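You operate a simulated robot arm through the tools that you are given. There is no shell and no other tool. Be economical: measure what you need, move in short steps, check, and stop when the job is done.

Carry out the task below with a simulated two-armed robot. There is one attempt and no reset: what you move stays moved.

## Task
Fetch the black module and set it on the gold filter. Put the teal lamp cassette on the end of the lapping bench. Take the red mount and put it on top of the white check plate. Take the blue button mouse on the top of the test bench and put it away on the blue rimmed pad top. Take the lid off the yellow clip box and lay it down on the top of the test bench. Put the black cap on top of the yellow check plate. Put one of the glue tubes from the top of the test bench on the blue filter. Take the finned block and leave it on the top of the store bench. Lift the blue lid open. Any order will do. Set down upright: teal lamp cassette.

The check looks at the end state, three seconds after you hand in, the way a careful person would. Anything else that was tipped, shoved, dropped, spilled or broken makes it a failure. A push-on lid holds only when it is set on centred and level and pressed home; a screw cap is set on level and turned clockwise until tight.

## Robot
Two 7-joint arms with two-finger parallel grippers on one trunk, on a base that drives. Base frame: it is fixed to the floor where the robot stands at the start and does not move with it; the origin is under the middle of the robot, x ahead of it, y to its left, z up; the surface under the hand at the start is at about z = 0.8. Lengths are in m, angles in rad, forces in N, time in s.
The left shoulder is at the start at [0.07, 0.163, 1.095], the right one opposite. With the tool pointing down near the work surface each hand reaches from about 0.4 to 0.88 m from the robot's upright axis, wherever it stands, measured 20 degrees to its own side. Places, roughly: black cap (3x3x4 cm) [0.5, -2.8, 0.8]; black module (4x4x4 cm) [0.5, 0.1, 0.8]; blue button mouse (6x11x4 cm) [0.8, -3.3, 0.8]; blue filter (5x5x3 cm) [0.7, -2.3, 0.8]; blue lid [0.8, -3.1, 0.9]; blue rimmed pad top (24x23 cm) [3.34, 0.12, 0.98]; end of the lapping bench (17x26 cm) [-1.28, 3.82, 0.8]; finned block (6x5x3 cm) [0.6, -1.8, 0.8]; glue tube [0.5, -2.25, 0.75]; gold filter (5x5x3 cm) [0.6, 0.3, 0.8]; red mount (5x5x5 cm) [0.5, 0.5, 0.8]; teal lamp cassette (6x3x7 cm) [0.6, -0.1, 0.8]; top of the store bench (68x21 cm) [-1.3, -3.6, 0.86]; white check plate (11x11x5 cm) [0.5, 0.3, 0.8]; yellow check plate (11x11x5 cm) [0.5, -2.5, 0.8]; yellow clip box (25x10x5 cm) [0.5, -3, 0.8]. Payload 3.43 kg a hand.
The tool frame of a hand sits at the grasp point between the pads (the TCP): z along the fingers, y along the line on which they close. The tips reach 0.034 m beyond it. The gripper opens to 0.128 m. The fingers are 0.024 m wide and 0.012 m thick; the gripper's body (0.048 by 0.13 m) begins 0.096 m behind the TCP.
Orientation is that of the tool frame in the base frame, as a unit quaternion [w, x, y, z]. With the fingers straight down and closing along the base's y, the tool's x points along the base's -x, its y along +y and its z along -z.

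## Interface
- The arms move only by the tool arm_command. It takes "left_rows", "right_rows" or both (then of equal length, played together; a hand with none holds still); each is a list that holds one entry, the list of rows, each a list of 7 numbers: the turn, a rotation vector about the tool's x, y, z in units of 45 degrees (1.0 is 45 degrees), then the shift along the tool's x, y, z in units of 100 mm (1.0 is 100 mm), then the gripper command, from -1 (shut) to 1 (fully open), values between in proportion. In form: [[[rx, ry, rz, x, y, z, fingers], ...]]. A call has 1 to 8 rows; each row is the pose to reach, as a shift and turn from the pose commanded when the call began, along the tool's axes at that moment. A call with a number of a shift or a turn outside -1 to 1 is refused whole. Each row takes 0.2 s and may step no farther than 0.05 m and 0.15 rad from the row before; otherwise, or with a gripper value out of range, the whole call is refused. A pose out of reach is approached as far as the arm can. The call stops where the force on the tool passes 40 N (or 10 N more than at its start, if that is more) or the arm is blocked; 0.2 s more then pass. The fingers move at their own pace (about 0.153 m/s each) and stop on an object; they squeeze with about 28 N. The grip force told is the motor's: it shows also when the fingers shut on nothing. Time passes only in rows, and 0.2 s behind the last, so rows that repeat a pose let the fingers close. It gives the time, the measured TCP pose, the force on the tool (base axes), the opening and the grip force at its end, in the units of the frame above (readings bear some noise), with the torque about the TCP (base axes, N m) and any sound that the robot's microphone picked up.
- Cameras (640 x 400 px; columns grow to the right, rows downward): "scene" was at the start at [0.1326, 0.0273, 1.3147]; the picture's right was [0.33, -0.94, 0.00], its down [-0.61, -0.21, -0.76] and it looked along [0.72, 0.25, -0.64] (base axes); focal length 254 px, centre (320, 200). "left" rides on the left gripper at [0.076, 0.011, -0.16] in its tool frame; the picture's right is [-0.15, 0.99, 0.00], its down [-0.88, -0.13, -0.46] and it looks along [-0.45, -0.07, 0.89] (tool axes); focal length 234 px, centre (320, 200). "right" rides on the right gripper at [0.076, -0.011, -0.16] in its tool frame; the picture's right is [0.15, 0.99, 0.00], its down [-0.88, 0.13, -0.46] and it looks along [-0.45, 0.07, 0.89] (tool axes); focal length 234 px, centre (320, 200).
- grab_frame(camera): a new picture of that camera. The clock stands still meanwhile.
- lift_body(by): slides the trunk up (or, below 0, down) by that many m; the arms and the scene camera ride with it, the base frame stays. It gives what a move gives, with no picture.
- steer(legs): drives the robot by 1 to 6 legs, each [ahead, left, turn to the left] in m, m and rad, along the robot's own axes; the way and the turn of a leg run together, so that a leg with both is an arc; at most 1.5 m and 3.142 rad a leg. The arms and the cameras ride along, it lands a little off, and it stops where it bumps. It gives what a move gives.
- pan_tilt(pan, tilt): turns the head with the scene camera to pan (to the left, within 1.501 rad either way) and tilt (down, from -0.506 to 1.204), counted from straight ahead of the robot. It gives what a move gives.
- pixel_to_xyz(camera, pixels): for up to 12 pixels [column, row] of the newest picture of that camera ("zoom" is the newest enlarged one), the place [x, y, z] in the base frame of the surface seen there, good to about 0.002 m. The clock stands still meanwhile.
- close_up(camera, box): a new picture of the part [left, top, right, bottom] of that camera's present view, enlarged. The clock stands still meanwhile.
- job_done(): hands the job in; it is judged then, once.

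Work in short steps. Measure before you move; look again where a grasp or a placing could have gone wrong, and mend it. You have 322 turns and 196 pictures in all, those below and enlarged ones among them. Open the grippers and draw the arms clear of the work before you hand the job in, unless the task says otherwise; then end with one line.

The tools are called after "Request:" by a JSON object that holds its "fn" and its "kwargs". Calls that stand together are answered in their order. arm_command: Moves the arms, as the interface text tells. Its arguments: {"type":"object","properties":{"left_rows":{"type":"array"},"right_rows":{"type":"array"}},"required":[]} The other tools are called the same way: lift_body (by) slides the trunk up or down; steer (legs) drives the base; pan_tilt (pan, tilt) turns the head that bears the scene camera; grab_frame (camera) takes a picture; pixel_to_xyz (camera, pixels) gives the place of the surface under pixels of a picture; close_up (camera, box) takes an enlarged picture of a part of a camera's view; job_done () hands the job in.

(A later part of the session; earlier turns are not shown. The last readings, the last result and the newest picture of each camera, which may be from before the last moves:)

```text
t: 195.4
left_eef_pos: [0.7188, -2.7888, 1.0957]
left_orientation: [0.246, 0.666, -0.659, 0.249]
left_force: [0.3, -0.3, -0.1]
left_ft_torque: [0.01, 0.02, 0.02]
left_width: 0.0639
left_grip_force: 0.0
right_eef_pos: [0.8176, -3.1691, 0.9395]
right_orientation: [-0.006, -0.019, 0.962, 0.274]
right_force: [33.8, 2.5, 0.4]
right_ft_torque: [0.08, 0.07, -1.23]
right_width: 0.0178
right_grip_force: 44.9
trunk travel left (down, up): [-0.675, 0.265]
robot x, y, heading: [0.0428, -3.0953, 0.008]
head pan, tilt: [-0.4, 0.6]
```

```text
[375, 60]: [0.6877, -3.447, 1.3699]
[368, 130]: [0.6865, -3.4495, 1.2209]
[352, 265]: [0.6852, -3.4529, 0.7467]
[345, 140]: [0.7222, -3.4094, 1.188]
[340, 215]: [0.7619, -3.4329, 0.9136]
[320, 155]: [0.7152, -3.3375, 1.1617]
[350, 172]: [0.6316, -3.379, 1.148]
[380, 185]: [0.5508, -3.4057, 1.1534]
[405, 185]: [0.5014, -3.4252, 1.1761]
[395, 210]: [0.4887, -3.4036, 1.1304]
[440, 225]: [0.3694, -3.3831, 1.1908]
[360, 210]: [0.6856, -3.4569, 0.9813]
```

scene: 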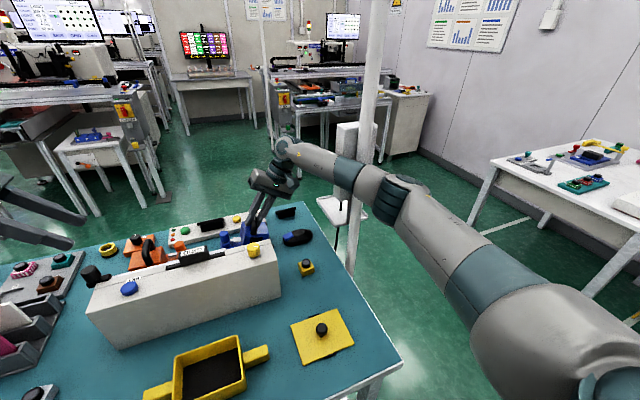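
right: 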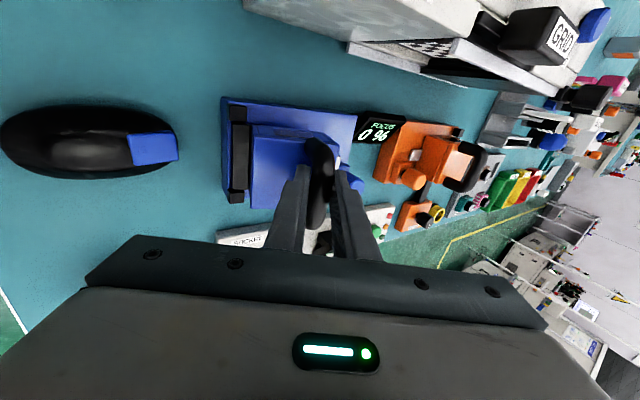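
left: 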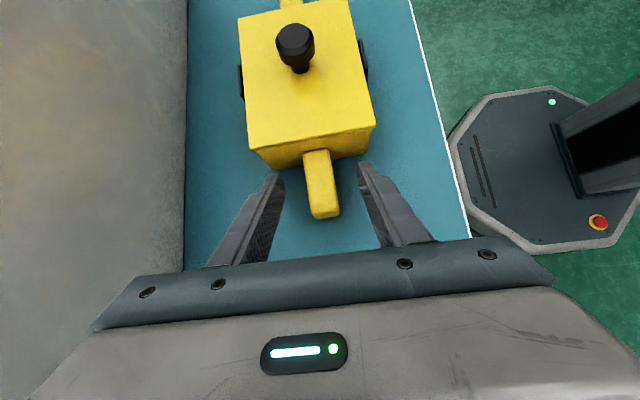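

The right forearm is touching the panel/pole at (0.72,−3.41), so leaning right is no good. I'll lower the lid back, release, and instead push the hoop over with the left hand, which comes from the other side.

Request:
{"fn": "arm_command", "kwargs": {"right_rows": [[[0, 0, 0, 0, 0.1, 0.08, -1], [0, 0, 0, 0, 0.194, 0.153, -1], [0.09, 0, 0, 0, 0.194, 0.153, -1], [0.18, 0, 0, 0, 0.194, 0.153, -1], [0.27, 0, 0, 0, 0.194, 0.153, -1], [0.356, 0, 0, 0, 0.194, 0.153, -1]]]}}

Request:
{"fn": "grab_frame", "kwargs": {"camera": "scene"}}

```text
t: 196.8
left_eef_pos: [0.7181, -2.8077, 1.1033]
left_orientation: [0.241, 0.665, -0.664, 0.244]
left_force: [0.0, 0.0, -0.4]
left_ft_torque: [0.01, 0.01, 0.0]
left_width: 0.0638
left_grip_force: 0.0
right_eef_pos: [0.8181, -3.1737, 0.9437]
right_orientation: [0.002, -0.008, 0.99, 0.143]
right_force: [-6.2, 11.3, 26.6]
right_ft_torque: [0.39, 1.07, -0.7]
right_width: 0.0175
right_grip_force: 45.1
trunk travel left (down, up): [-0.675, 0.265]
robot x, y, heading: [0.0476, -3.098, 0.001]
head pan, tilt: [-0.4, 0.6]
```

```text
106 pictures are left
```

scene: 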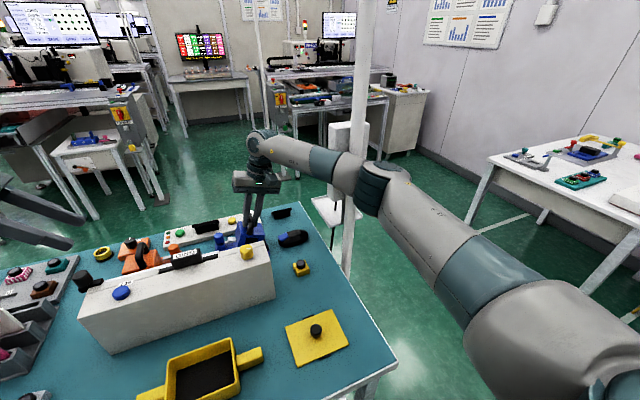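

Now lower the lid gently back while returning the gripper to vertical.

Request:
{"fn": "arm_command", "kwargs": {"right_rows": [[[0.05, 0, 0, 0, 0.03, 0.03, -1], [0.1, 0, 0, 0, 0.06, 0.065, -1], [0.15, 0, 0, 0, 0.09, 0.1, -1], [0.2, 0, 0, 0, 0.12, 0.135, -1], [0.25, 0, 0, 0, 0.15, 0.17, -1], [0.3, 0, 0, 0, 0.18, 0.205, -1], [0.356, 0, 0, 0, 0.21, 0.24, -1], [0.356, 0, 0, 0, 0.229, 0.255, -1]]]}}

Request:
{"fn": "grab_frame", "kwargs": {"camera": "right"}}

```text
t: 197.4
left_eef_pos: [0.7191, -2.8081, 1.102]
left_orientation: [0.241, 0.666, -0.663, 0.244]
left_force: [-0.1, 0.2, 0.3]
left_ft_torque: [0.05, 0.03, 0.03]
left_width: 0.0639
left_grip_force: 0.1
right_eef_pos: [0.8198, -3.1644, 0.9407]
right_orientation: [0.0, -0.01, 0.993, 0.115]
right_force: [-11.1, 8.3, 12.9]
right_ft_torque: [0.37, 1.47, -0.8]
right_width: 0.0178
right_grip_force: 45.5
trunk travel left (down, up): [-0.675, 0.265]
robot x, y, heading: [0.0456, -3.1, 0.003]
head pan, tilt: [-0.4, 0.6]
stopped in row 2 (right hand): the force on the tool passed its limit at 41 N (the readings are from after the stop); the commanded pose is now the measured one
```

```text
105 pictures are left
```

right: 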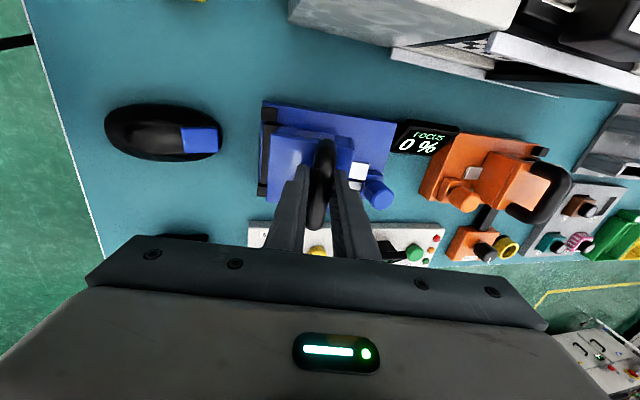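

The hinge seems stiff. Open the gripper a little and see whether the lid stays.

Request:
{"fn": "arm_command", "kwargs": {"right_rows": [[[0, 0, 0, 0, 0, 0, -0.6], [0, 0, 0, 0, 0, 0, -0.4], [0, 0, 0, 0, 0, 0, -0.2], [0, 0, 0, 0, 0, 0, -0.2]]]}}

Request:
{"fn": "close_up", "kwargs": {"camera": "right", "box": [210, 80, 400, 199]}}

Request:
{"fn": "pixel_to_xyz", "kwargs": {"camera": "zoom", "pixels": [[230, 220], [280, 220], [230, 280], [330, 220], [330, 320], [420, 220]]}}

```text
t: 198.4
left_eef_pos: [0.7208, -2.8087, 1.0998]
left_orientation: [0.241, 0.666, -0.663, 0.243]
left_force: [0.1, -0.7, 0.0]
left_ft_torque: [0.01, -0.03, -0.02]
left_width: 0.0639
left_grip_force: 0.2
right_eef_pos: [0.8229, -3.1677, 0.9372]
right_orientation: [0.001, -0.008, 0.994, 0.113]
right_force: [0.3, -0.2, 0.0]
right_ft_torque: [-0.02, -0.01, -0.01]
right_width: 0.0512
right_grip_force: 0.1
trunk travel left (down, up): [-0.675, 0.265]
robot x, y, heading: [0.048, -3.0994, 0.003]
head pan, tilt: [-0.4, 0.6]
```

```text
3.36 times, centred on (305, 140) of right
```

zoom: 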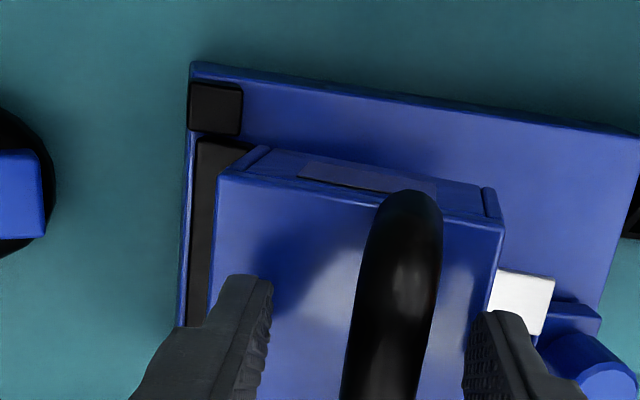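

```text
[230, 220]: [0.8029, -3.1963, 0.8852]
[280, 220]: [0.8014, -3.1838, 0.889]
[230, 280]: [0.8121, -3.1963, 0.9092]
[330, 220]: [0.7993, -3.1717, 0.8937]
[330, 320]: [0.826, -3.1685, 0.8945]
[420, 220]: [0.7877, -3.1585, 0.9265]
```

Good: the lid holds at ~20° by hinge friction. Withdraw upward to vertical, move the base 0.2 m left to gain clearance from the pole, then regrip.

Request:
{"fn": "arm_command", "kwargs": {"right_rows": [[[0, 0, 0, 0, 0, -0.2, -0.1], [0, 0, 0, 0, 0, -0.5, 0], [0.14, 0, 0, 0, 0, -0.8, 0], [0.28, 0, 0, 0, 0, -1, 0]]]}}

Request:
{"fn": "steer", "kwargs": {"legs": [[0, 0.2, 0]]}}

Request:
{"fn": "pan_tilt", "kwargs": {"pan": -0.4, "tilt": 0.7}}

Request:
{"fn": "grab_frame", "kwargs": {"camera": "scene"}}

```text
t: 199.4
left_eef_pos: [0.7197, -2.8083, 1.1011]
left_orientation: [0.241, 0.666, -0.663, 0.243]
left_force: [-0.4, 0.4, -0.3]
left_ft_torque: [-0.04, -0.01, 0.0]
left_width: 0.064
left_grip_force: 0.1
right_eef_pos: [0.8217, -3.1905, 1.0366]
right_orientation: [0.002, -0.007, 1.0, 0.002]
right_force: [-0.4, 0.1, -1.2]
right_ft_torque: [-0.04, 0.0, 0.0]
right_width: 0.0642
right_grip_force: 0.0
trunk travel left (down, up): [-0.675, 0.265]
robot x, y, heading: [0.0433, -3.1004, 0.006]
head pan, tilt: [-0.4, 0.6]
```

```text
t: 201.0
left_eef_pos: [0.7216, -2.6148, 1.1014]
left_orientation: [0.241, 0.665, -0.664, 0.243]
left_force: [0.1, -0.3, 0.1]
left_ft_torque: [-0.04, -0.01, 0.01]
left_width: 0.0639
left_grip_force: 0.0
right_eef_pos: [0.821, -2.9948, 1.0338]
right_orientation: [0.002, -0.008, 1.0, 0.003]
right_force: [0.3, -0.2, 0.1]
right_ft_torque: [-0.02, 0.0, -0.03]
right_width: 0.0638
right_grip_force: 0.0
trunk travel left (down, up): [-0.675, 0.265]
robot x, y, heading: [0.0445, -2.9022, 0.001]
head pan, tilt: [-0.4, 0.6]
```

```text
t: 201.7
left_eef_pos: [0.7218, -2.6128, 1.1003]
left_orientation: [0.242, 0.664, -0.664, 0.243]
left_force: [0.3, -0.2, -0.6]
left_ft_torque: [-0.03, 0.01, -0.01]
left_width: 0.064
left_grip_force: 0.2
right_eef_pos: [0.8205, -2.9949, 1.0353]
right_orientation: [0.002, -0.007, 1.0, 0.003]
right_force: [0.0, 0.0, 0.2]
right_ft_torque: [0.01, -0.02, 0.01]
right_width: 0.0641
right_grip_force: 0.2
trunk travel left (down, up): [-0.675, 0.265]
robot x, y, heading: [0.046, -2.9029, -0.002]
head pan, tilt: [-0.4, 0.7]
```

```text
103 pictures are left
```

scene: 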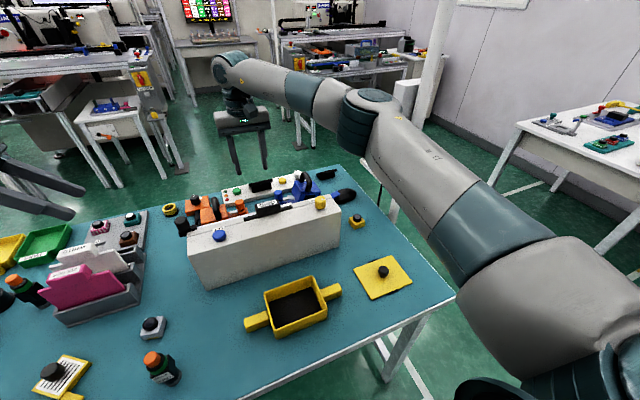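

Now use the closed right fingers, vertical, to push the hoop toward −y from its +y side. Position first at (0.82,−3.12).

Request:
{"fn": "arm_command", "kwargs": {"right_rows": [[[0, 0, 0, 0, -0.4, 0, -1], [0, 0, 0, 0, -0.8, 0, -1], [0, 0, 0, 0, -1, 0, -1], [0, 0, 0, 0, -1, 0, -1]]]}}

Request:
{"fn": "arm_command", "kwargs": {"right_rows": [[[0, 0, 0, 0, -0.22, 0, -1], [0, 0, 0, 0, -0.22, 0.4, -1], [0, 0, 0, 0, -0.22, 0.84, -1], [0, 0, 0, 0, -0.22, 0.84, -1]]]}}

Request:
{"fn": "close_up", "kwargs": {"camera": "scene", "box": [200, 100, 360, 200]}}

Request:
{"fn": "grab_frame", "kwargs": {"camera": "right"}}

```text
t: 202.7
left_eef_pos: [0.7211, -2.6135, 1.1016]
left_orientation: [0.241, 0.665, -0.664, 0.243]
left_force: [-0.2, 1.0, 0.4]
left_ft_torque: [0.0, -0.03, 0.0]
left_width: 0.0642
left_grip_force: 0.0
right_eef_pos: [0.822, -3.0952, 1.0328]
right_orientation: [0.002, -0.007, 1.0, 0.002]
right_force: [1.2, 0.0, 0.5]
right_ft_torque: [0.02, 0.0, -0.04]
right_width: 0.0001
right_grip_force: 28.0
trunk travel left (down, up): [-0.675, 0.265]
robot x, y, heading: [0.0451, -2.9021, -0.0]
head pan, tilt: [-0.4, 0.7]
```

```text
t: 203.7
left_eef_pos: [0.7223, -2.6146, 1.1013]
left_orientation: [0.241, 0.665, -0.664, 0.242]
left_force: [-0.1, 0.8, -0.5]
left_ft_torque: [-0.02, 0.0, 0.05]
left_width: 0.0642
left_grip_force: 0.0
right_eef_pos: [0.8217, -3.117, 0.9514]
right_orientation: [0.001, -0.007, 1.0, 0.002]
right_force: [0.2, 0.7, 0.7]
right_ft_torque: [0.0, -0.02, 0.01]
right_width: 0.0003
right_grip_force: 28.4
trunk travel left (down, up): [-0.675, 0.265]
robot x, y, heading: [0.0447, -2.9009, 0.005]
head pan, tilt: [-0.4, 0.7]
```

```text
4.00 times, centred on (280, 150) of scene
```

zoom: 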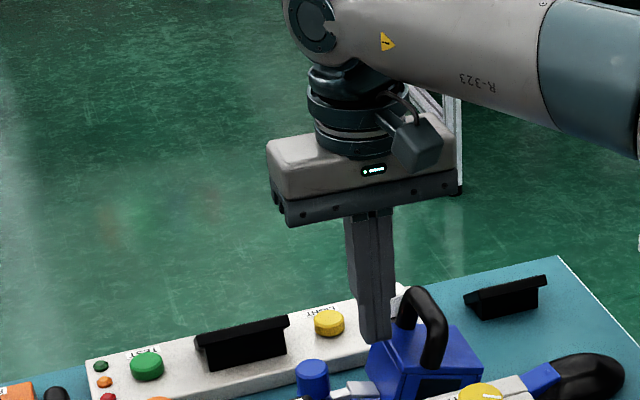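

```text
101 pictures are left
```

right: 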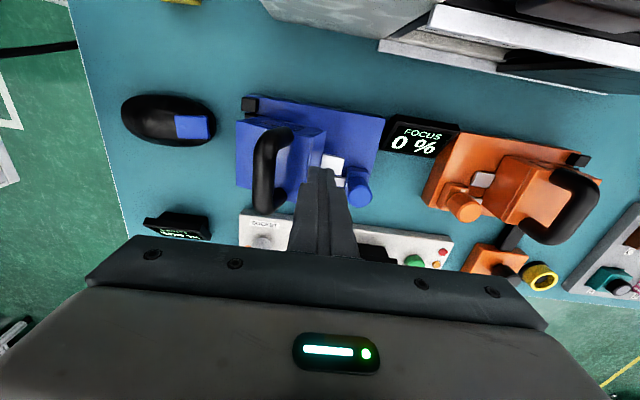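

Measure the hoop's current position.

Request:
{"fn": "pixel_to_xyz", "kwargs": {"camera": "right", "pixels": [[265, 150], [262, 170], [262, 190], [268, 135], [290, 135], [300, 150], [290, 165], [245, 150]]}}

```text
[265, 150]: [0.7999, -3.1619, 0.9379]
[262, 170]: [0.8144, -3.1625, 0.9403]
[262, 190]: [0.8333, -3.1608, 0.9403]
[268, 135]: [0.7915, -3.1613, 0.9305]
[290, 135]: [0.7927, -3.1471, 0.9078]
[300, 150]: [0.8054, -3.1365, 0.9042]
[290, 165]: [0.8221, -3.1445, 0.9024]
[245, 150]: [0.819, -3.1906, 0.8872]
```

Model matches. Push slowly toward −y.

Request:
{"fn": "arm_command", "kwargs": {"right_rows": [[[0, 0, 0, 0, -0.15, 0, -1], [0, 0, 0, 0, -0.24, 0, -1], [0, 0, 0, 0, -0.3, -0.01, -1], [0, 0, 0, 0, -0.36, -0.02, -1], [0, 0, 0, 0, -0.42, -0.03, -1], [0, 0, 0, 0, -0.48, -0.04, -1], [0, 0, 0, 0, -0.54, -0.05, -1], [0, 0, 0, 0, -0.59, -0.05, -1]]]}}

Request:
{"fn": "grab_frame", "kwargs": {"camera": "right"}}

```text
t: 205.5
left_eef_pos: [0.7216, -2.6141, 1.1007]
left_orientation: [0.242, 0.665, -0.664, 0.242]
left_force: [0.6, 0.6, 0.4]
left_ft_torque: [-0.02, 0.02, -0.02]
left_width: 0.0638
left_grip_force: 0.0
right_eef_pos: [0.8234, -3.1757, 0.9528]
right_orientation: [0.002, -0.006, 1.0, 0.002]
right_force: [-0.8, 0.4, 0.6]
right_ft_torque: [0.01, 0.02, 0.01]
right_width: 0.0
right_grip_force: 27.7
trunk travel left (down, up): [-0.675, 0.265]
robot x, y, heading: [0.0416, -2.8995, -0.003]
head pan, tilt: [-0.4, 0.7]
```

```text
100 pictures are left
```

right: 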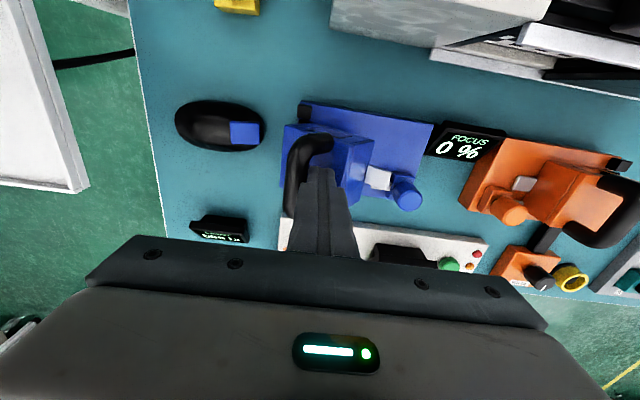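

Works with low force. Continue the push along the arc.

Request:
{"fn": "arm_command", "kwargs": {"right_rows": [[[0, 0, 0, 0, -0.08, -0.01, -1], [0, 0, 0, 0, -0.16, -0.01, -1], [0, 0, 0, 0, -0.24, 0, -1], [0, 0, 0, 0, -0.32, 0.02, -1], [0, 0, 0, 0, -0.4, 0.04, -1], [0, 0, 0, 0, -0.47, 0.06, -1], [0, 0, 0, 0, -0.54, 0.11, -1], [0, 0, 0, 0, -0.6, 0.15, -1]]]}}

Request:
{"fn": "grab_frame", "kwargs": {"camera": "right"}}

Request:
{"fn": "grab_frame", "kwargs": {"camera": "scene"}}

```text
t: 207.3
left_eef_pos: [0.7207, -2.6148, 1.1011]
left_orientation: [0.241, 0.665, -0.664, 0.243]
left_force: [0.0, 0.5, -0.8]
left_ft_torque: [0.01, -0.01, 0.01]
left_width: 0.064
left_grip_force: 0.0
right_eef_pos: [0.8231, -3.235, 0.939]
right_orientation: [0.002, -0.007, 1.0, 0.004]
right_force: [0.4, -0.3, -0.6]
right_ft_torque: [-0.01, 0.0, 0.01]
right_width: 0.0
right_grip_force: 28.0
trunk travel left (down, up): [-0.675, 0.265]
robot x, y, heading: [0.0449, -2.9019, -0.003]
head pan, tilt: [-0.4, 0.7]
```

```text
99 pictures are left
```

right: 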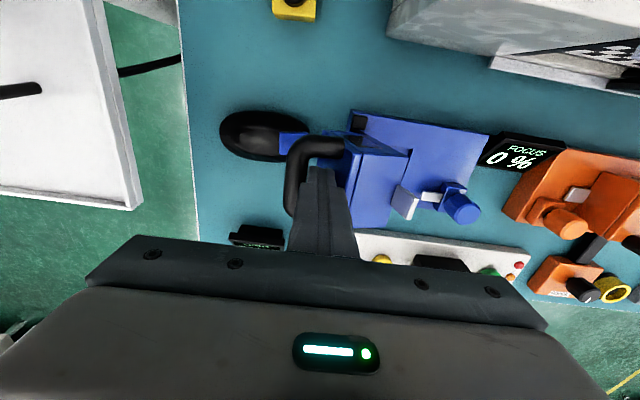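

```text
98 pictures are left
```

scene: 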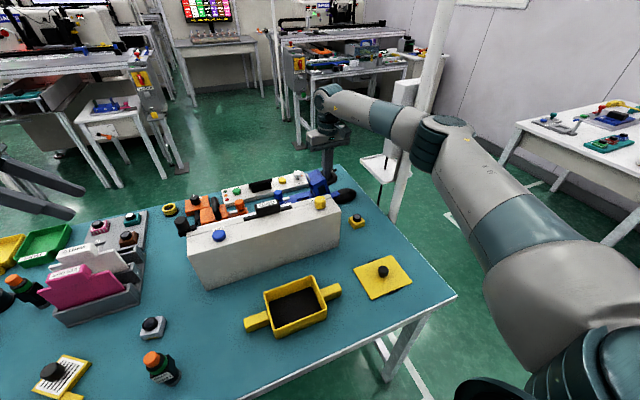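

Lid is now nearly vertical. Withdraw the finger upward and measure the lid angle.

Request:
{"fn": "arm_command", "kwargs": {"right_rows": [[[0, 0, 0, 0, 0, -0.3, -1], [0, 0, 0, 0, 0, -0.7, -1], [0, 0, 0, 0, 0, -1, -1], [0, 0, 0, 0, 0.4, -1, -1], [0, 0, 0, 0, 0.8, -1, -1]]]}}

Request:
{"fn": "close_up", "kwargs": {"camera": "right", "box": [200, 80, 400, 205]}}

Request:
{"fn": "close_up", "kwargs": {"camera": "scene", "box": [240, 150, 400, 250]}}

```text
t: 208.5
left_eef_pos: [0.7221, -2.6133, 1.0997]
left_orientation: [0.242, 0.664, -0.664, 0.243]
left_force: [0.5, 1.4, -1.0]
left_ft_torque: [0.0, 0.0, -0.02]
left_width: 0.0643
left_grip_force: 0.0
right_eef_pos: [0.8222, -3.1561, 1.0403]
right_orientation: [0.001, -0.005, 1.0, 0.003]
right_force: [0.2, -0.4, -0.3]
right_ft_torque: [-0.01, 0.0, 0.0]
right_width: 0.0
right_grip_force: 28.1
trunk travel left (down, up): [-0.675, 0.265]
robot x, y, heading: [0.0451, -2.9066, -0.004]
head pan, tilt: [-0.4, 0.7]
```

```text
3.20 times, centred on (300, 142) of right
```

zoom: 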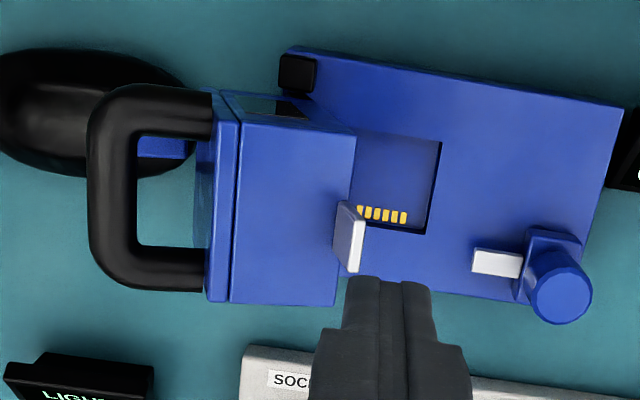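

```text
4.00 times, centred on (320, 200) of scene
```

zoom: 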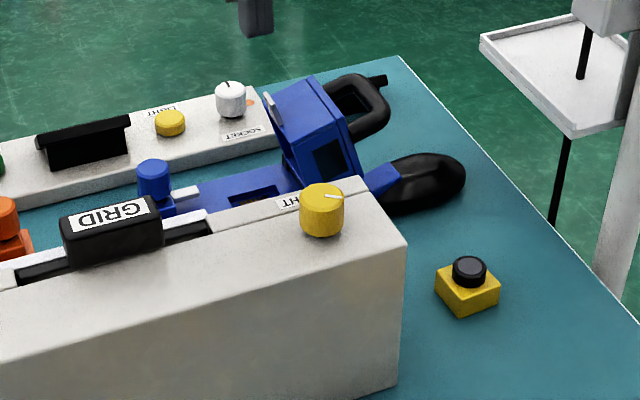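

Lid stands open (~75°) and stays. The mouse is better taken from the bench's rear side later. Next: the finned block. Raise the trunk, back off and drive left.

Request:
{"fn": "lift_body", "kwargs": {"by": 0.15}}

Request:
{"fn": "steer", "kwargs": {"legs": [[-0.3, 0, 0], [0, 1.15, 0], [0.1, 0, 0]]}}

Request:
{"fn": "pan_tilt", "kwargs": {"pan": -0.1, "tilt": 0.85}}

Request:
{"fn": "grab_frame", "kwargs": {"camera": "scene"}}

```text
t: 210.2
left_eef_pos: [0.7211, -2.6144, 1.2503]
left_orientation: [0.241, 0.665, -0.664, 0.242]
left_force: [0.3, 0.2, -0.4]
left_ft_torque: [-0.03, -0.02, -0.02]
left_width: 0.0642
left_grip_force: 0.0
right_eef_pos: [0.8228, -3.1567, 1.1903]
right_orientation: [0.002, -0.007, 1.0, 0.002]
right_force: [-0.2, -0.2, 0.2]
right_ft_torque: [0.01, -0.01, -0.02]
right_width: 0.0002
right_grip_force: 27.7
trunk travel left (down, up): [-0.825, 0.115]
robot x, y, heading: [0.0433, -2.902, 0.002]
head pan, tilt: [-0.4, 0.7]
```

```text
t: 218.5
left_eef_pos: [0.5272, -1.4647, 1.2515]
left_orientation: [-0.241, -0.662, 0.667, -0.241]
left_force: [0.2, 0.0, 0.4]
left_ft_torque: [0.0, -0.02, 0.01]
left_width: 0.0641
left_grip_force: 0.0
right_eef_pos: [0.6235, -2.0073, 1.1921]
right_orientation: [0.003, -0.003, 1.0, 0.004]
right_force: [-0.2, 0.2, 0.8]
right_ft_torque: [0.02, -0.01, -0.01]
right_width: 0.0001
right_grip_force: 27.9
trunk travel left (down, up): [-0.825, 0.115]
robot x, y, heading: [-0.1501, -1.7462, -0.01]
head pan, tilt: [-0.4, 0.7]
```

```text
t: 219.3
left_eef_pos: [0.5314, -1.4645, 1.2499]
left_orientation: [-0.243, -0.662, 0.667, -0.241]
left_force: [-0.1, -0.5, -0.7]
left_ft_torque: [0.0, 0.0, 0.0]
left_width: 0.0639
left_grip_force: 0.1
right_eef_pos: [0.6282, -2.0074, 1.1898]
right_orientation: [0.001, -0.002, 1.0, 0.004]
right_force: [1.0, -0.3, -0.6]
right_ft_torque: [0.0, 0.03, -0.02]
right_width: 0.0001
right_grip_force: 27.8
trunk travel left (down, up): [-0.825, 0.115]
robot x, y, heading: [-0.151, -1.7447, -0.006]
head pan, tilt: [-0.099, 0.85]
```

```text
95 pictures are left
```

scene: 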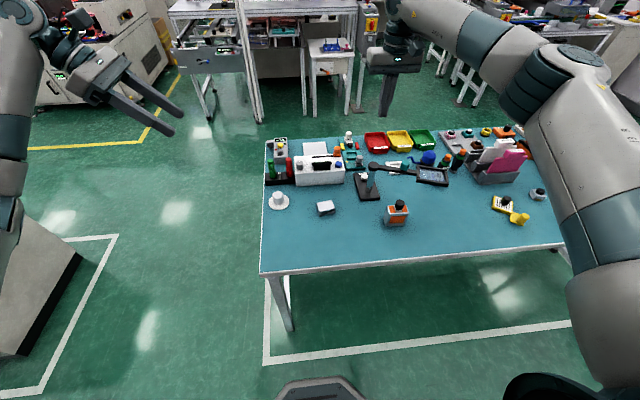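

Finned block at (325,207). Move right hand above it, then lower the trunk.

Request:
{"fn": "arm_command", "kwargs": {"right_rows": [[[0, 0, 0, 0.2, 0.4, 0, 0.3], [0, 0, 0, 0.4, 0.8, 0, 0.3], [0, 0, 0, 0.5, 1, 0, 0.3]]]}}

Request:
{"fn": "arm_command", "kwargs": {"right_rows": [[[0, 0, 0, 0.1, 0.4, 0, 0.3], [0, 0, 0, 0.12, 0.6, 0, 0.3], [0, 0, 0, 0.12, 0.6, 0, 0.3]]]}}

Request:
{"fn": "lift_body", "kwargs": {"by": -0.2}}

Request:
{"fn": "close_up", "kwargs": {"camera": "right", "box": [220, 90, 420, 215]}}

```text
t: 220.1
left_eef_pos: [0.5302, -1.4653, 1.2507]
left_orientation: [-0.242, -0.662, 0.667, -0.242]
left_force: [-0.7, -0.8, 0.0]
left_ft_torque: [-0.02, 0.01, 0.03]
left_width: 0.0641
left_grip_force: 0.0
right_eef_pos: [0.5757, -1.9079, 1.191]
right_orientation: [0.002, -0.003, 1.0, 0.003]
right_force: [0.7, 0.1, 0.1]
right_ft_torque: [0.0, 0.02, -0.02]
right_width: 0.0829
right_grip_force: 0.1
trunk travel left (down, up): [-0.825, 0.115]
robot x, y, heading: [-0.1519, -1.741, -0.004]
head pan, tilt: [-0.099, 0.85]
```

```text
t: 220.9
left_eef_pos: [0.5294, -1.4658, 1.2516]
left_orientation: [-0.243, -0.662, 0.667, -0.242]
left_force: [0.2, -0.1, 0.5]
left_ft_torque: [0.0, 0.01, 0.0]
left_width: 0.0639
left_grip_force: 0.3
right_eef_pos: [0.5631, -1.8499, 1.1915]
right_orientation: [0.002, -0.002, 1.0, 0.003]
right_force: [-0.7, -0.7, -0.2]
right_ft_torque: [0.01, 0.05, 0.0]
right_width: 0.0833
right_grip_force: 0.1
trunk travel left (down, up): [-0.825, 0.115]
robot x, y, heading: [-0.1498, -1.7444, -0.007]
head pan, tilt: [-0.099, 0.85]
```

```text
t: 223.0
left_eef_pos: [0.5302, -1.4651, 1.0508]
left_orientation: [-0.242, -0.662, 0.667, -0.242]
left_force: [-0.9, 0.7, 0.3]
left_ft_torque: [0.01, 0.0, 0.02]
left_width: 0.0642
left_grip_force: 0.1
right_eef_pos: [0.5633, -1.8489, 0.9917]
right_orientation: [0.002, -0.002, 1.0, 0.004]
right_force: [-0.2, 0.4, -0.2]
right_ft_torque: [-0.02, -0.01, 0.0]
right_width: 0.0834
right_grip_force: 0.1
trunk travel left (down, up): [-0.625, 0.315]
robot x, y, heading: [-0.1505, -1.7451, -0.006]
head pan, tilt: [-0.099, 0.85]
```

```text
3.20 times, centred on (320, 152) of right
```

zoom: 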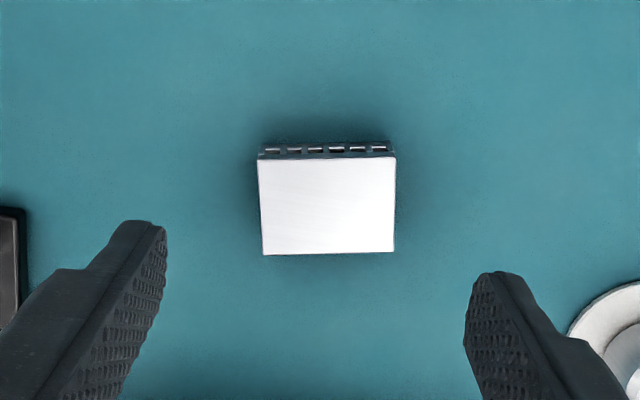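

Request:
{"fn": "pixel_to_xyz", "kwargs": {"camera": "zoom", "pixels": [[264, 165], [390, 162], [390, 248], [267, 250], [328, 205]]}}

```text
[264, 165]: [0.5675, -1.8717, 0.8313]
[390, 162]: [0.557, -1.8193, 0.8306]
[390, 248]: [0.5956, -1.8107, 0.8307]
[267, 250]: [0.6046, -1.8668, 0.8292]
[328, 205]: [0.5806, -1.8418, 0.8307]
```

Block centre (0.581,−1.842), yaw ≈ +11°. Rotate −0.25 unit, descend and grip.

Request:
{"fn": "arm_command", "kwargs": {"right_rows": [[[0, 0, -0.125, -0.09, 0.035, 0.3, 0.3], [0, 0, -0.25, -0.178, 0.07, 0.6, 0.3], [0, 0, -0.25, -0.178, 0.07, 1, 0.3]]]}}

Request:
{"fn": "arm_command", "kwargs": {"right_rows": [[[0, 0, 0, 0, 0, 0.4, 0.3], [0, 0, 0, 0, 0, 0.53, 0.3], [0, 0, 0, 0, 0, 0.53, -1], [0, 0, 0, 0, 0, 0.53, -1], [0, 0, 0, 0, 0, 0.53, -1], [0, 0, 0, 0, 0, 0.53, -1], [0, 0, 0, 0, 0, 0.53, -1]]]}}

Request:
{"fn": "arm_command", "kwargs": {"right_rows": [[[0, 0, 0, 0, 0, -0.4, -1], [0, 0, 0, 0, 0, -0.8, -1], [0, 0, 0, 0, 0, -1, -1]]]}}

Request:
{"fn": "grab_frame", "kwargs": {"camera": "right"}}

```text
t: 223.8
left_eef_pos: [0.532, -1.4654, 1.049]
left_orientation: [-0.242, -0.662, 0.667, -0.241]
left_force: [0.8, 0.7, 0.1]
left_ft_torque: [-0.03, 0.01, -0.02]
left_width: 0.0641
left_grip_force: 0.1
right_eef_pos: [0.5823, -1.8419, 0.8905]
right_orientation: [0.002, -0.101, 0.995, 0.005]
right_force: [-0.6, 0.0, -0.5]
right_ft_torque: [0.01, 0.01, 0.0]
right_width: 0.0832
right_grip_force: 0.2
trunk travel left (down, up): [-0.625, 0.315]
robot x, y, heading: [-0.146, -1.7468, -0.006]
head pan, tilt: [-0.099, 0.85]
```

```text
t: 225.4
left_eef_pos: [0.5292, -1.4645, 1.0505]
left_orientation: [-0.242, -0.661, 0.668, -0.241]
left_force: [0.1, 0.2, 0.0]
left_ft_torque: [0.03, 0.0, 0.01]
left_width: 0.0641
left_grip_force: 0.1
right_eef_pos: [0.5822, -1.841, 0.8384]
right_orientation: [0.003, -0.1, 0.995, 0.003]
right_force: [-0.4, 0.0, 0.1]
right_ft_torque: [-0.01, 0.0, -0.02]
right_width: 0.0591
right_grip_force: 28.2
trunk travel left (down, up): [-0.625, 0.315]
robot x, y, heading: [-0.1511, -1.7479, -0.011]
head pan, tilt: [-0.099, 0.85]
```

```text
t: 226.2
left_eef_pos: [0.5292, -1.4654, 1.0515]
left_orientation: [-0.242, -0.662, 0.667, -0.241]
left_force: [-0.4, -0.1, -0.2]
left_ft_torque: [0.0, 0.0, -0.03]
left_width: 0.0639
left_grip_force: 0.1
right_eef_pos: [0.5823, -1.8414, 0.9379]
right_orientation: [0.003, -0.1, 0.995, 0.003]
right_force: [0.1, -0.1, -0.2]
right_ft_torque: [0.0, -0.02, 0.01]
right_width: 0.0592
right_grip_force: 28.3
trunk travel left (down, up): [-0.625, 0.315]
robot x, y, heading: [-0.151, -1.7451, -0.006]
head pan, tilt: [-0.099, 0.85]
```

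```text
93 pictures are left
```

right: 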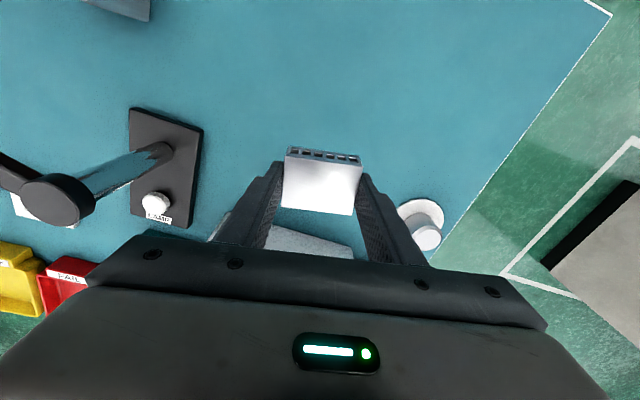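

Block held. Raise the trunk, back away, turn to face −y and look toward the store bench.

Request:
{"fn": "lift_body", "kwargs": {"by": 0.2}}

Request:
{"fn": "steer", "kwargs": {"legs": [[-0.5, 0, 0], [0, 0, -1.571]]}}

Request:
{"fn": "pan_tilt", "kwargs": {"pan": -0.4, "tilt": 0.45}}

Request:
{"fn": "grab_frame", "kwargs": {"camera": "scene"}}

```text
t: 228.4
left_eef_pos: [0.5288, -1.464, 1.2502]
left_orientation: [-0.243, -0.662, 0.667, -0.242]
left_force: [1.2, -0.4, -0.9]
left_ft_torque: [-0.01, 0.02, -0.01]
left_width: 0.0639
left_grip_force: 0.1
right_eef_pos: [0.5825, -1.8412, 1.1382]
right_orientation: [0.002, -0.1, 0.995, 0.003]
right_force: [0.7, 0.2, -0.5]
right_ft_torque: [0.01, 0.0, 0.02]
right_width: 0.0591
right_grip_force: 27.3
trunk travel left (down, up): [-0.825, 0.115]
robot x, y, heading: [-0.1517, -1.7468, -0.009]
head pan, tilt: [-0.099, 0.85]
```

```text
t: 235.2
left_eef_pos: [-0.3652, -2.422, 1.2519]
left_orientation: [-0.342, 0.0, 0.94, -0.001]
left_force: [-0.2, 0.1, -0.2]
left_ft_torque: [0.0, 0.0, 0.03]
left_width: 0.064
left_grip_force: 0.1
right_eef_pos: [-0.7408, -2.4782, 1.1381]
right_orientation: [0.003, 0.63, 0.777, 0.0]
right_force: [0.5, -0.2, -1.2]
right_ft_torque: [-0.02, -0.01, 0.02]
right_width: 0.0592
right_grip_force: 27.7
trunk travel left (down, up): [-0.825, 0.115]
robot x, y, heading: [-0.6516, -1.7425, -1.573]
head pan, tilt: [-0.099, 0.85]
```

```text
t: 236.1
left_eef_pos: [-0.3658, -2.4226, 1.2506]
left_orientation: [-0.342, 0.0, 0.94, -0.001]
left_force: [0.4, 0.0, 0.0]
left_ft_torque: [0.03, 0.0, 0.0]
left_width: 0.064
left_grip_force: 0.0
right_eef_pos: [-0.7412, -2.4769, 1.1373]
right_orientation: [0.003, 0.63, 0.777, 0.001]
right_force: [0.1, -0.6, -0.7]
right_ft_torque: [0.03, -0.01, 0.01]
right_width: 0.0593
right_grip_force: 27.9
trunk travel left (down, up): [-0.825, 0.115]
robot x, y, heading: [-0.6524, -1.7434, -1.574]
head pan, tilt: [-0.4, 0.45]
```

```text
92 pictures are left
```

scene: 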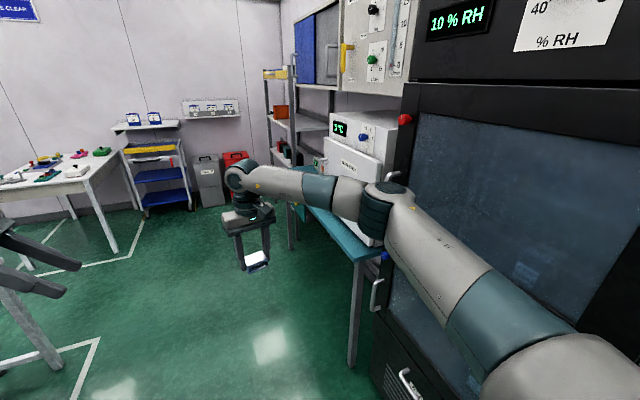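

The right elbow is near the cabinet; shift left (+x) 0.2 and advance, then look again.

Request:
{"fn": "pixel_to_xyz", "kwargs": {"camera": "scene", "pixels": [[345, 235], [370, 255], [320, 205], [350, 350], [300, 195], [395, 150], [365, 150], [230, 190], [125, 250], [295, 245], [340, 215]]}}

Request:
{"fn": "steer", "kwargs": {"legs": [[0, 0.25, 0], [0.9, 0, 0]]}}

Request:
{"fn": "pan_tilt", "kwargs": {"pan": -0.8, "tilt": 0.55}}

Request:
{"fn": "grab_frame", "kwargs": {"camera": "scene"}}

```text
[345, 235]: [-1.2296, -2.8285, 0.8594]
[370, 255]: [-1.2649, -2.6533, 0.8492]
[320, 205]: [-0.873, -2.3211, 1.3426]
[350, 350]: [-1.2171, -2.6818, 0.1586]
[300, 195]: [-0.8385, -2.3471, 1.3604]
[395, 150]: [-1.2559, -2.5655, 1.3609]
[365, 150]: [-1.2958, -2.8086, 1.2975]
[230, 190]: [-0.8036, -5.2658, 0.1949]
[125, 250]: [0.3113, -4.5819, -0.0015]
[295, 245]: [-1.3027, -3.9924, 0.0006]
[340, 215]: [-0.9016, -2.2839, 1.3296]
```

```text
t: 242.2
left_eef_pos: [-0.1351, -3.3248, 1.2517]
left_orientation: [-0.342, 0.007, 0.94, 0.002]
left_force: [-0.2, -0.1, 0.4]
left_ft_torque: [-0.01, -0.03, -0.01]
left_width: 0.0637
left_grip_force: 0.0
right_eef_pos: [-0.512, -3.3734, 1.1386]
right_orientation: [0.004, 0.635, 0.772, 0.0]
right_force: [-0.2, 0.3, 0.3]
right_ft_torque: [0.03, 0.02, -0.05]
right_width: 0.0589
right_grip_force: 27.9
trunk travel left (down, up): [-0.825, 0.115]
robot x, y, heading: [-0.4079, -2.6417, -1.584]
head pan, tilt: [-0.4, 0.45]
```

```text
t: 243.1
left_eef_pos: [-0.1353, -3.3249, 1.2506]
left_orientation: [-0.342, 0.007, 0.94, 0.002]
left_force: [0.3, -0.4, 1.1]
left_ft_torque: [-0.03, 0.02, 0.04]
left_width: 0.0638
left_grip_force: 0.0
right_eef_pos: [-0.513, -3.374, 1.1386]
right_orientation: [0.003, 0.636, 0.772, 0.001]
right_force: [0.6, 1.0, -0.7]
right_ft_torque: [0.02, 0.01, -0.01]
right_width: 0.059
right_grip_force: 27.9
trunk travel left (down, up): [-0.825, 0.115]
robot x, y, heading: [-0.409, -2.64, -1.584]
head pan, tilt: [-0.799, 0.55]
```

```text
91 pictures are left
```

scene: 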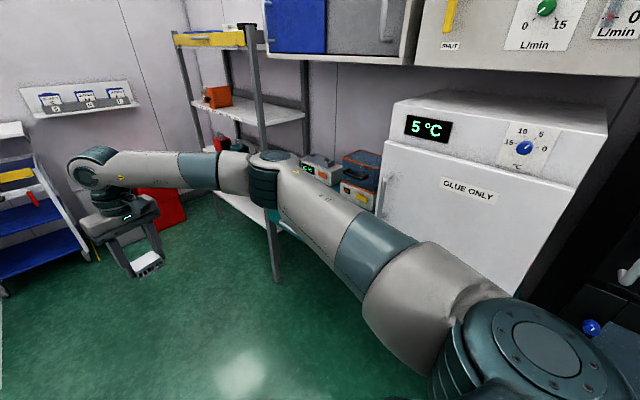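

Drive along and turn to face the store bench, then look.

Request:
{"fn": "steer", "kwargs": {"legs": [[0.85, 0, 0], [0, 0, -1.558]]}}

Request:
{"fn": "pan_tilt", "kwargs": {"pan": -0.1, "tilt": 0.6}}

Request:
{"fn": "grab_frame", "kwargs": {"camera": "scene"}}

```text
t: 251.4
left_eef_pos: [-1.1057, -3.7739, 1.2508]
left_orientation: [-0.241, 0.668, 0.662, 0.242]
left_force: [-0.1, 0.2, -0.1]
left_ft_torque: [-0.01, 0.03, 0.01]
left_width: 0.064
left_grip_force: 0.1
right_eef_pos: [-1.1569, -3.3976, 1.1387]
right_orientation: [0.002, 0.995, 0.1, -0.003]
right_force: [-0.5, 0.1, 0.0]
right_ft_torque: [-0.02, 0.01, -0.01]
right_width: 0.0593
right_grip_force: 28.1
trunk travel left (down, up): [-0.825, 0.115]
robot x, y, heading: [-0.4252, -3.495, 3.129]
head pan, tilt: [-0.799, 0.55]
```

```text
t: 252.5
left_eef_pos: [-1.105, -3.7754, 1.2512]
left_orientation: [-0.242, 0.667, 0.661, 0.243]
left_force: [-0.3, 0.6, 0.7]
left_ft_torque: [-0.02, 0.02, 0.01]
left_width: 0.0641
left_grip_force: 0.0
right_eef_pos: [-1.1583, -3.3981, 1.1384]
right_orientation: [0.003, 0.995, 0.099, -0.003]
right_force: [0.0, -0.4, -1.0]
right_ft_torque: [0.02, 0.04, 0.04]
right_width: 0.0593
right_grip_force: 28.0
trunk travel left (down, up): [-0.825, 0.115]
robot x, y, heading: [-0.4251, -3.4929, 3.129]
head pan, tilt: [-0.099, 0.6]
```

```text
90 pictures are left
```

scene: 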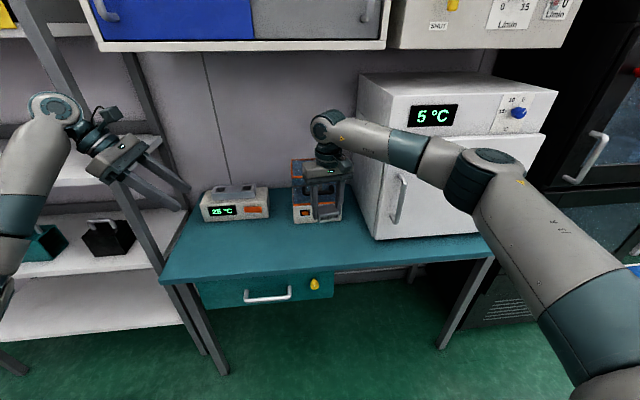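

Request:
{"fn": "pixel_to_xyz", "kwargs": {"camera": "scene", "pixels": [[250, 250], [200, 250], [280, 225], [340, 240], [170, 280], [380, 250], [235, 205], [300, 210], [390, 220], [330, 225], [490, 255], [250, 60]]}}

```text
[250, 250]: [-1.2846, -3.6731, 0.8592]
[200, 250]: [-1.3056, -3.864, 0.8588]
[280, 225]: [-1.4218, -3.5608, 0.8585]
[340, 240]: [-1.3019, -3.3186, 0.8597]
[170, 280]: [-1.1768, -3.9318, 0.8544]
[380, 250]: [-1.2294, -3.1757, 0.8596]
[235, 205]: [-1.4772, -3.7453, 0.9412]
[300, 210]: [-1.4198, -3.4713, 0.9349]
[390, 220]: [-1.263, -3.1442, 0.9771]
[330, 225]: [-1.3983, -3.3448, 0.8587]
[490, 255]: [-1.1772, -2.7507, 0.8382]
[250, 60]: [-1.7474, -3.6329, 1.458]
```

Free area x −1.18…−1.40, y −3.15…−3.93, top 0.859. Drive 0.2 forward, position the block over (−1.28,−3.50).

Request:
{"fn": "steer", "kwargs": {"legs": [[0.2, 0, 0]]}}

Request:
{"fn": "arm_command", "kwargs": {"right_rows": [[[0, 0, 0, 0.14, 0.3, 0, -1], [0, 0, 0, 0.28, 0.6, 0, -1], [0, 0, 0, 0.42, 0.9, 0, -1], [0, 0, 0, 0.48, 1, 0, -1]]]}}

Request:
{"fn": "lift_body", "kwargs": {"by": -0.17}}

Request:
{"fn": "grab_frame", "kwargs": {"camera": "right"}}

```text
t: 254.1
left_eef_pos: [-1.3039, -3.7715, 1.2518]
left_orientation: [-0.242, 0.668, 0.661, 0.243]
left_force: [0.2, 0.1, 0.0]
left_ft_torque: [0.0, 0.03, 0.0]
left_width: 0.0638
left_grip_force: 0.0
right_eef_pos: [-1.3556, -3.3939, 1.1387]
right_orientation: [0.003, 0.995, 0.1, -0.003]
right_force: [0.4, 0.6, -1.6]
right_ft_torque: [-0.02, 0.04, -0.01]
right_width: 0.0594
right_grip_force: 28.0
trunk travel left (down, up): [-0.825, 0.115]
robot x, y, heading: [-0.6253, -3.4891, 3.13]
head pan, tilt: [-0.099, 0.6]
```

```text
t: 255.1
left_eef_pos: [-1.304, -3.771, 1.2518]
left_orientation: [-0.241, 0.668, 0.661, 0.242]
left_force: [0.2, 0.1, -0.2]
left_ft_torque: [0.02, -0.03, 0.0]
left_width: 0.064
left_grip_force: 0.1
right_eef_pos: [-1.2884, -3.4836, 1.1389]
right_orientation: [0.003, 0.995, 0.1, -0.002]
right_force: [0.7, 0.9, -1.1]
right_ft_torque: [0.0, 0.01, 0.01]
right_width: 0.0594
right_grip_force: 28.4
trunk travel left (down, up): [-0.825, 0.115]
robot x, y, heading: [-0.6251, -3.4964, 3.131]
head pan, tilt: [-0.099, 0.6]
```

```text
t: 257.0
left_eef_pos: [-1.3053, -3.7715, 1.0808]
left_orientation: [-0.242, 0.668, 0.661, 0.243]
left_force: [-0.5, -0.1, 0.8]
left_ft_torque: [0.03, 0.02, 0.0]
left_width: 0.0643
left_grip_force: 0.0
right_eef_pos: [-1.2888, -3.4834, 0.9681]
right_orientation: [0.003, 0.995, 0.099, -0.003]
right_force: [-1.1, -0.5, -0.4]
right_ft_torque: [0.02, 0.0, -0.01]
right_width: 0.0593
right_grip_force: 27.6
trunk travel left (down, up): [-0.655, 0.285]
robot x, y, heading: [-0.6239, -3.4943, 3.134]
head pan, tilt: [-0.099, 0.6]
```

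```text
89 pictures are left
```

right: 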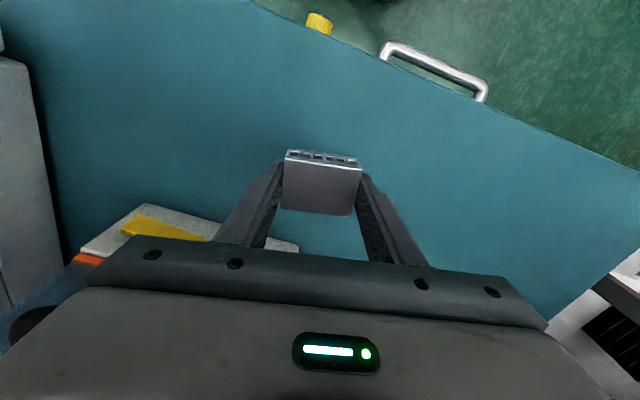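

Clear spot. Lower 70 mm and release.

Request:
{"fn": "arm_command", "kwargs": {"right_rows": [[[0, 0, 0, 0, 0, 0.4, -1], [0, 0, 0, 0, 0, 0.62, -1], [0, 0, 0, 0, 0, 0.695, -1], [0, 0, 0, 0, 0, 0.695, -1]]]}}

Request:
{"fn": "arm_command", "kwargs": {"right_rows": [[[0, 0, 0, 0, 0, 0, -0.1], [0, 0, 0, 0, 0, 0, 0.1], [0, 0, 0, 0, 0, 0, 0.3], [0, 0, 0, 0, 0, 0, 0.3], [0, 0, 0, 0, 0, -0.4, 0.3], [0, 0, 0, 0, 0, -0.8, 0.3], [0, 0, 0, 0, 0, -1, 0.3]]]}}

Request:
{"fn": "grab_frame", "kwargs": {"camera": "right"}}

```text
t: 258.0
left_eef_pos: [-1.3061, -3.7718, 1.0812]
left_orientation: [-0.241, 0.667, 0.661, 0.243]
left_force: [0.4, 0.3, -0.8]
left_ft_torque: [0.0, 0.0, 0.02]
left_width: 0.0641
left_grip_force: 0.2
right_eef_pos: [-1.2901, -3.4839, 0.8983]
right_orientation: [0.003, 0.995, 0.099, -0.003]
right_force: [-0.5, -0.3, -1.2]
right_ft_torque: [0.03, -0.03, 0.0]
right_width: 0.0595
right_grip_force: 27.6
trunk travel left (down, up): [-0.655, 0.285]
robot x, y, heading: [-0.6232, -3.4933, 3.132]
head pan, tilt: [-0.099, 0.6]
```

```text
t: 259.6
left_eef_pos: [-1.3049, -3.7713, 1.0811]
left_orientation: [-0.24, 0.668, 0.661, 0.243]
left_force: [0.2, -0.6, -0.4]
left_ft_torque: [0.0, 0.02, 0.01]
left_width: 0.064
left_grip_force: 0.0
right_eef_pos: [-1.2892, -3.4835, 0.9997]
right_orientation: [0.003, 0.995, 0.099, -0.002]
right_force: [-0.6, 0.7, -0.5]
right_ft_torque: [0.0, 0.01, -0.01]
right_width: 0.0831
right_grip_force: 0.1
trunk travel left (down, up): [-0.655, 0.285]
robot x, y, heading: [-0.6211, -3.4891, 3.128]
head pan, tilt: [-0.099, 0.6]
```

```text
88 pictures are left
```

right: 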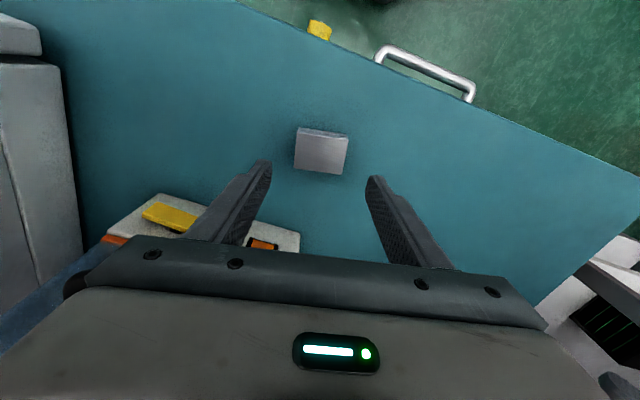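

Block is on the store bench. Raise, back off, and drive to the gap between the benches.

Request:
{"fn": "lift_body", "kwargs": {"by": 0.2}}

Request:
{"fn": "steer", "kwargs": {"legs": [[-0.28, 0, 0], [0, 0, -1.557], [1.3, 0, 0], [1.17, 0, 0], [0, 0, -1.571]]}}

Request:
{"fn": "pan_tilt", "kwargs": {"pan": 0, "tilt": 0.5}}

Request:
{"fn": "grab_frame", "kwargs": {"camera": "scene"}}

```text
t: 261.8
left_eef_pos: [-1.305, -3.7713, 1.2816]
left_orientation: [-0.241, 0.667, 0.662, 0.243]
left_force: [0.4, 0.1, -0.6]
left_ft_torque: [-0.05, 0.01, 0.0]
left_width: 0.0639
left_grip_force: 0.0
right_eef_pos: [-1.2894, -3.4817, 1.1984]
right_orientation: [0.003, 0.995, 0.099, -0.002]
right_force: [-0.3, 0.1, 0.3]
right_ft_torque: [0.01, -0.01, -0.01]
right_width: 0.0833
right_grip_force: 0.0
trunk travel left (down, up): [-0.855, 0.085]
robot x, y, heading: [-0.6268, -3.4904, 3.132]
head pan, tilt: [-0.099, 0.6]
```

```text
t: 282.9
left_eef_pos: [0.2801, -0.7309, 1.281]
left_orientation: [0.239, 0.672, -0.657, 0.246]
left_force: [0.8, 0.7, -0.4]
left_ft_torque: [-0.01, 0.0, -0.02]
left_width: 0.0641
left_grip_force: 0.1
right_eef_pos: [0.2746, -1.0197, 1.1991]
right_orientation: [0.001, -0.117, 0.993, 0.003]
right_force: [-0.1, 0.6, 0.0]
right_ft_torque: [-0.05, -0.02, 0.0]
right_width: 0.0833
right_grip_force: 0.1
trunk travel left (down, up): [-0.855, 0.085]
robot x, y, heading: [-0.3885, -1.0319, 0.021]
head pan, tilt: [-0.099, 0.6]
```

```text
t: 283.6
left_eef_pos: [0.2813, -0.73, 1.2809]
left_orientation: [0.239, 0.673, -0.656, 0.245]
left_force: [0.7, 0.5, -0.4]
left_ft_torque: [-0.02, -0.01, -0.01]
left_width: 0.0638
left_grip_force: 0.0
right_eef_pos: [0.2749, -1.0202, 1.1992]
right_orientation: [0.002, -0.117, 0.993, 0.003]
right_force: [0.4, 0.5, -0.3]
right_ft_torque: [-0.02, 0.02, -0.01]
right_width: 0.083
right_grip_force: 0.1
trunk travel left (down, up): [-0.855, 0.085]
robot x, y, heading: [-0.3906, -1.0337, 0.023]
head pan, tilt: [0.0, 0.499]
```

```text
87 pictures are left
```

scene: 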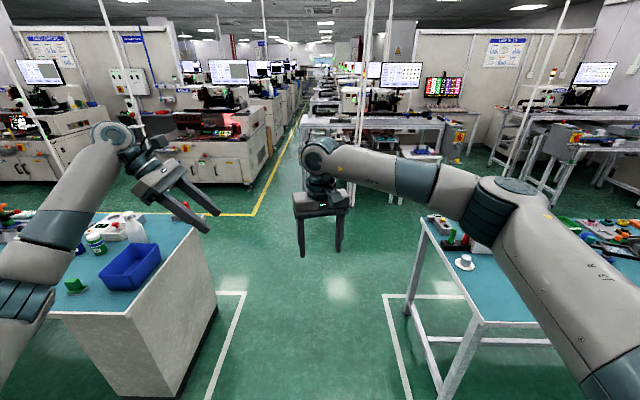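

Request:
{"fn": "pixel_to_xyz", "kwargs": {"camera": "scene", "pixels": [[340, 190], [440, 165], [480, 180], [560, 195], [215, 235], [405, 310], [385, 290], [470, 160], [410, 150], [355, 120], [250, 170], [510, 165]]}}

```text
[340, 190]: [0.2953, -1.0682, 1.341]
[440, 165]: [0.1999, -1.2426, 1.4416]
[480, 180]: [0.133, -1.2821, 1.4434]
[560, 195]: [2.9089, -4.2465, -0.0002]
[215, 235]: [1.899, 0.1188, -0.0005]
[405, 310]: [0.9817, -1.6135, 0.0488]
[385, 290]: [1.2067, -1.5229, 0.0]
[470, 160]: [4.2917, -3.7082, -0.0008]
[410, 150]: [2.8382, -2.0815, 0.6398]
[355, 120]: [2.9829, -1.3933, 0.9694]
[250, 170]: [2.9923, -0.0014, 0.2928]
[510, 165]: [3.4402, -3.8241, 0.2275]
```

Rear aisle is wide (x 1.05–2.7). Drive through the gap and around behind the test bench.

Request:
{"fn": "steer", "kwargs": {"legs": [[0, 0, -0.023], [1.3, 0, 0], [0.75, 0, 0], [0, 0, -1.571], [1.2, 0, 0], [0.85, 0, 0]]}}

Request:
{"fn": "pan_tilt", "kwargs": {"pan": -0.7, "tilt": 0.5}}

Request:
{"fn": "grab_frame", "kwargs": {"camera": "scene"}}

```text
t: 307.8
left_eef_pos: [1.9184, -3.7851, 1.2817]
left_orientation: [-0.342, 0.003, 0.94, -0.001]
left_force: [0.9, -0.4, -0.5]
left_ft_torque: [-0.01, 0.04, -0.01]
left_width: 0.064
left_grip_force: 0.0
right_eef_pos: [1.6282, -3.7696, 1.2004]
right_orientation: [0.003, 0.632, 0.775, 0.0]
right_force: [-0.1, 0.2, -0.5]
right_ft_torque: [-0.04, -0.01, 0.0]
right_width: 0.0832
right_grip_force: 0.0
trunk travel left (down, up): [-0.855, 0.085]
robot x, y, heading: [1.635, -3.1053, -1.574]
head pan, tilt: [0.0, 0.499]
```

```text
t: 308.9
left_eef_pos: [1.9191, -3.7859, 1.2812]
left_orientation: [-0.342, 0.004, 0.94, 0.001]
left_force: [0.1, 0.1, 0.2]
left_ft_torque: [-0.01, -0.03, 0.0]
left_width: 0.0642
left_grip_force: 0.0
right_eef_pos: [1.6292, -3.7698, 1.1993]
right_orientation: [0.003, 0.633, 0.774, 0.0]
right_force: [0.6, -0.1, 0.2]
right_ft_torque: [-0.02, 0.02, 0.01]
right_width: 0.0832
right_grip_force: 0.1
trunk travel left (down, up): [-0.855, 0.085]
robot x, y, heading: [1.6383, -3.1037, -1.58]
head pan, tilt: [-0.7, 0.499]
```

```text
86 pictures are left
```

scene: 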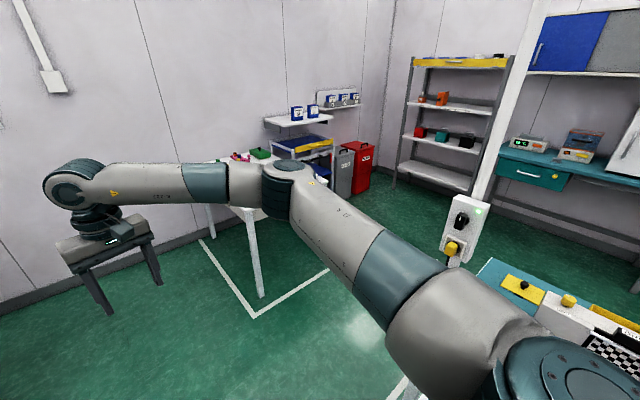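

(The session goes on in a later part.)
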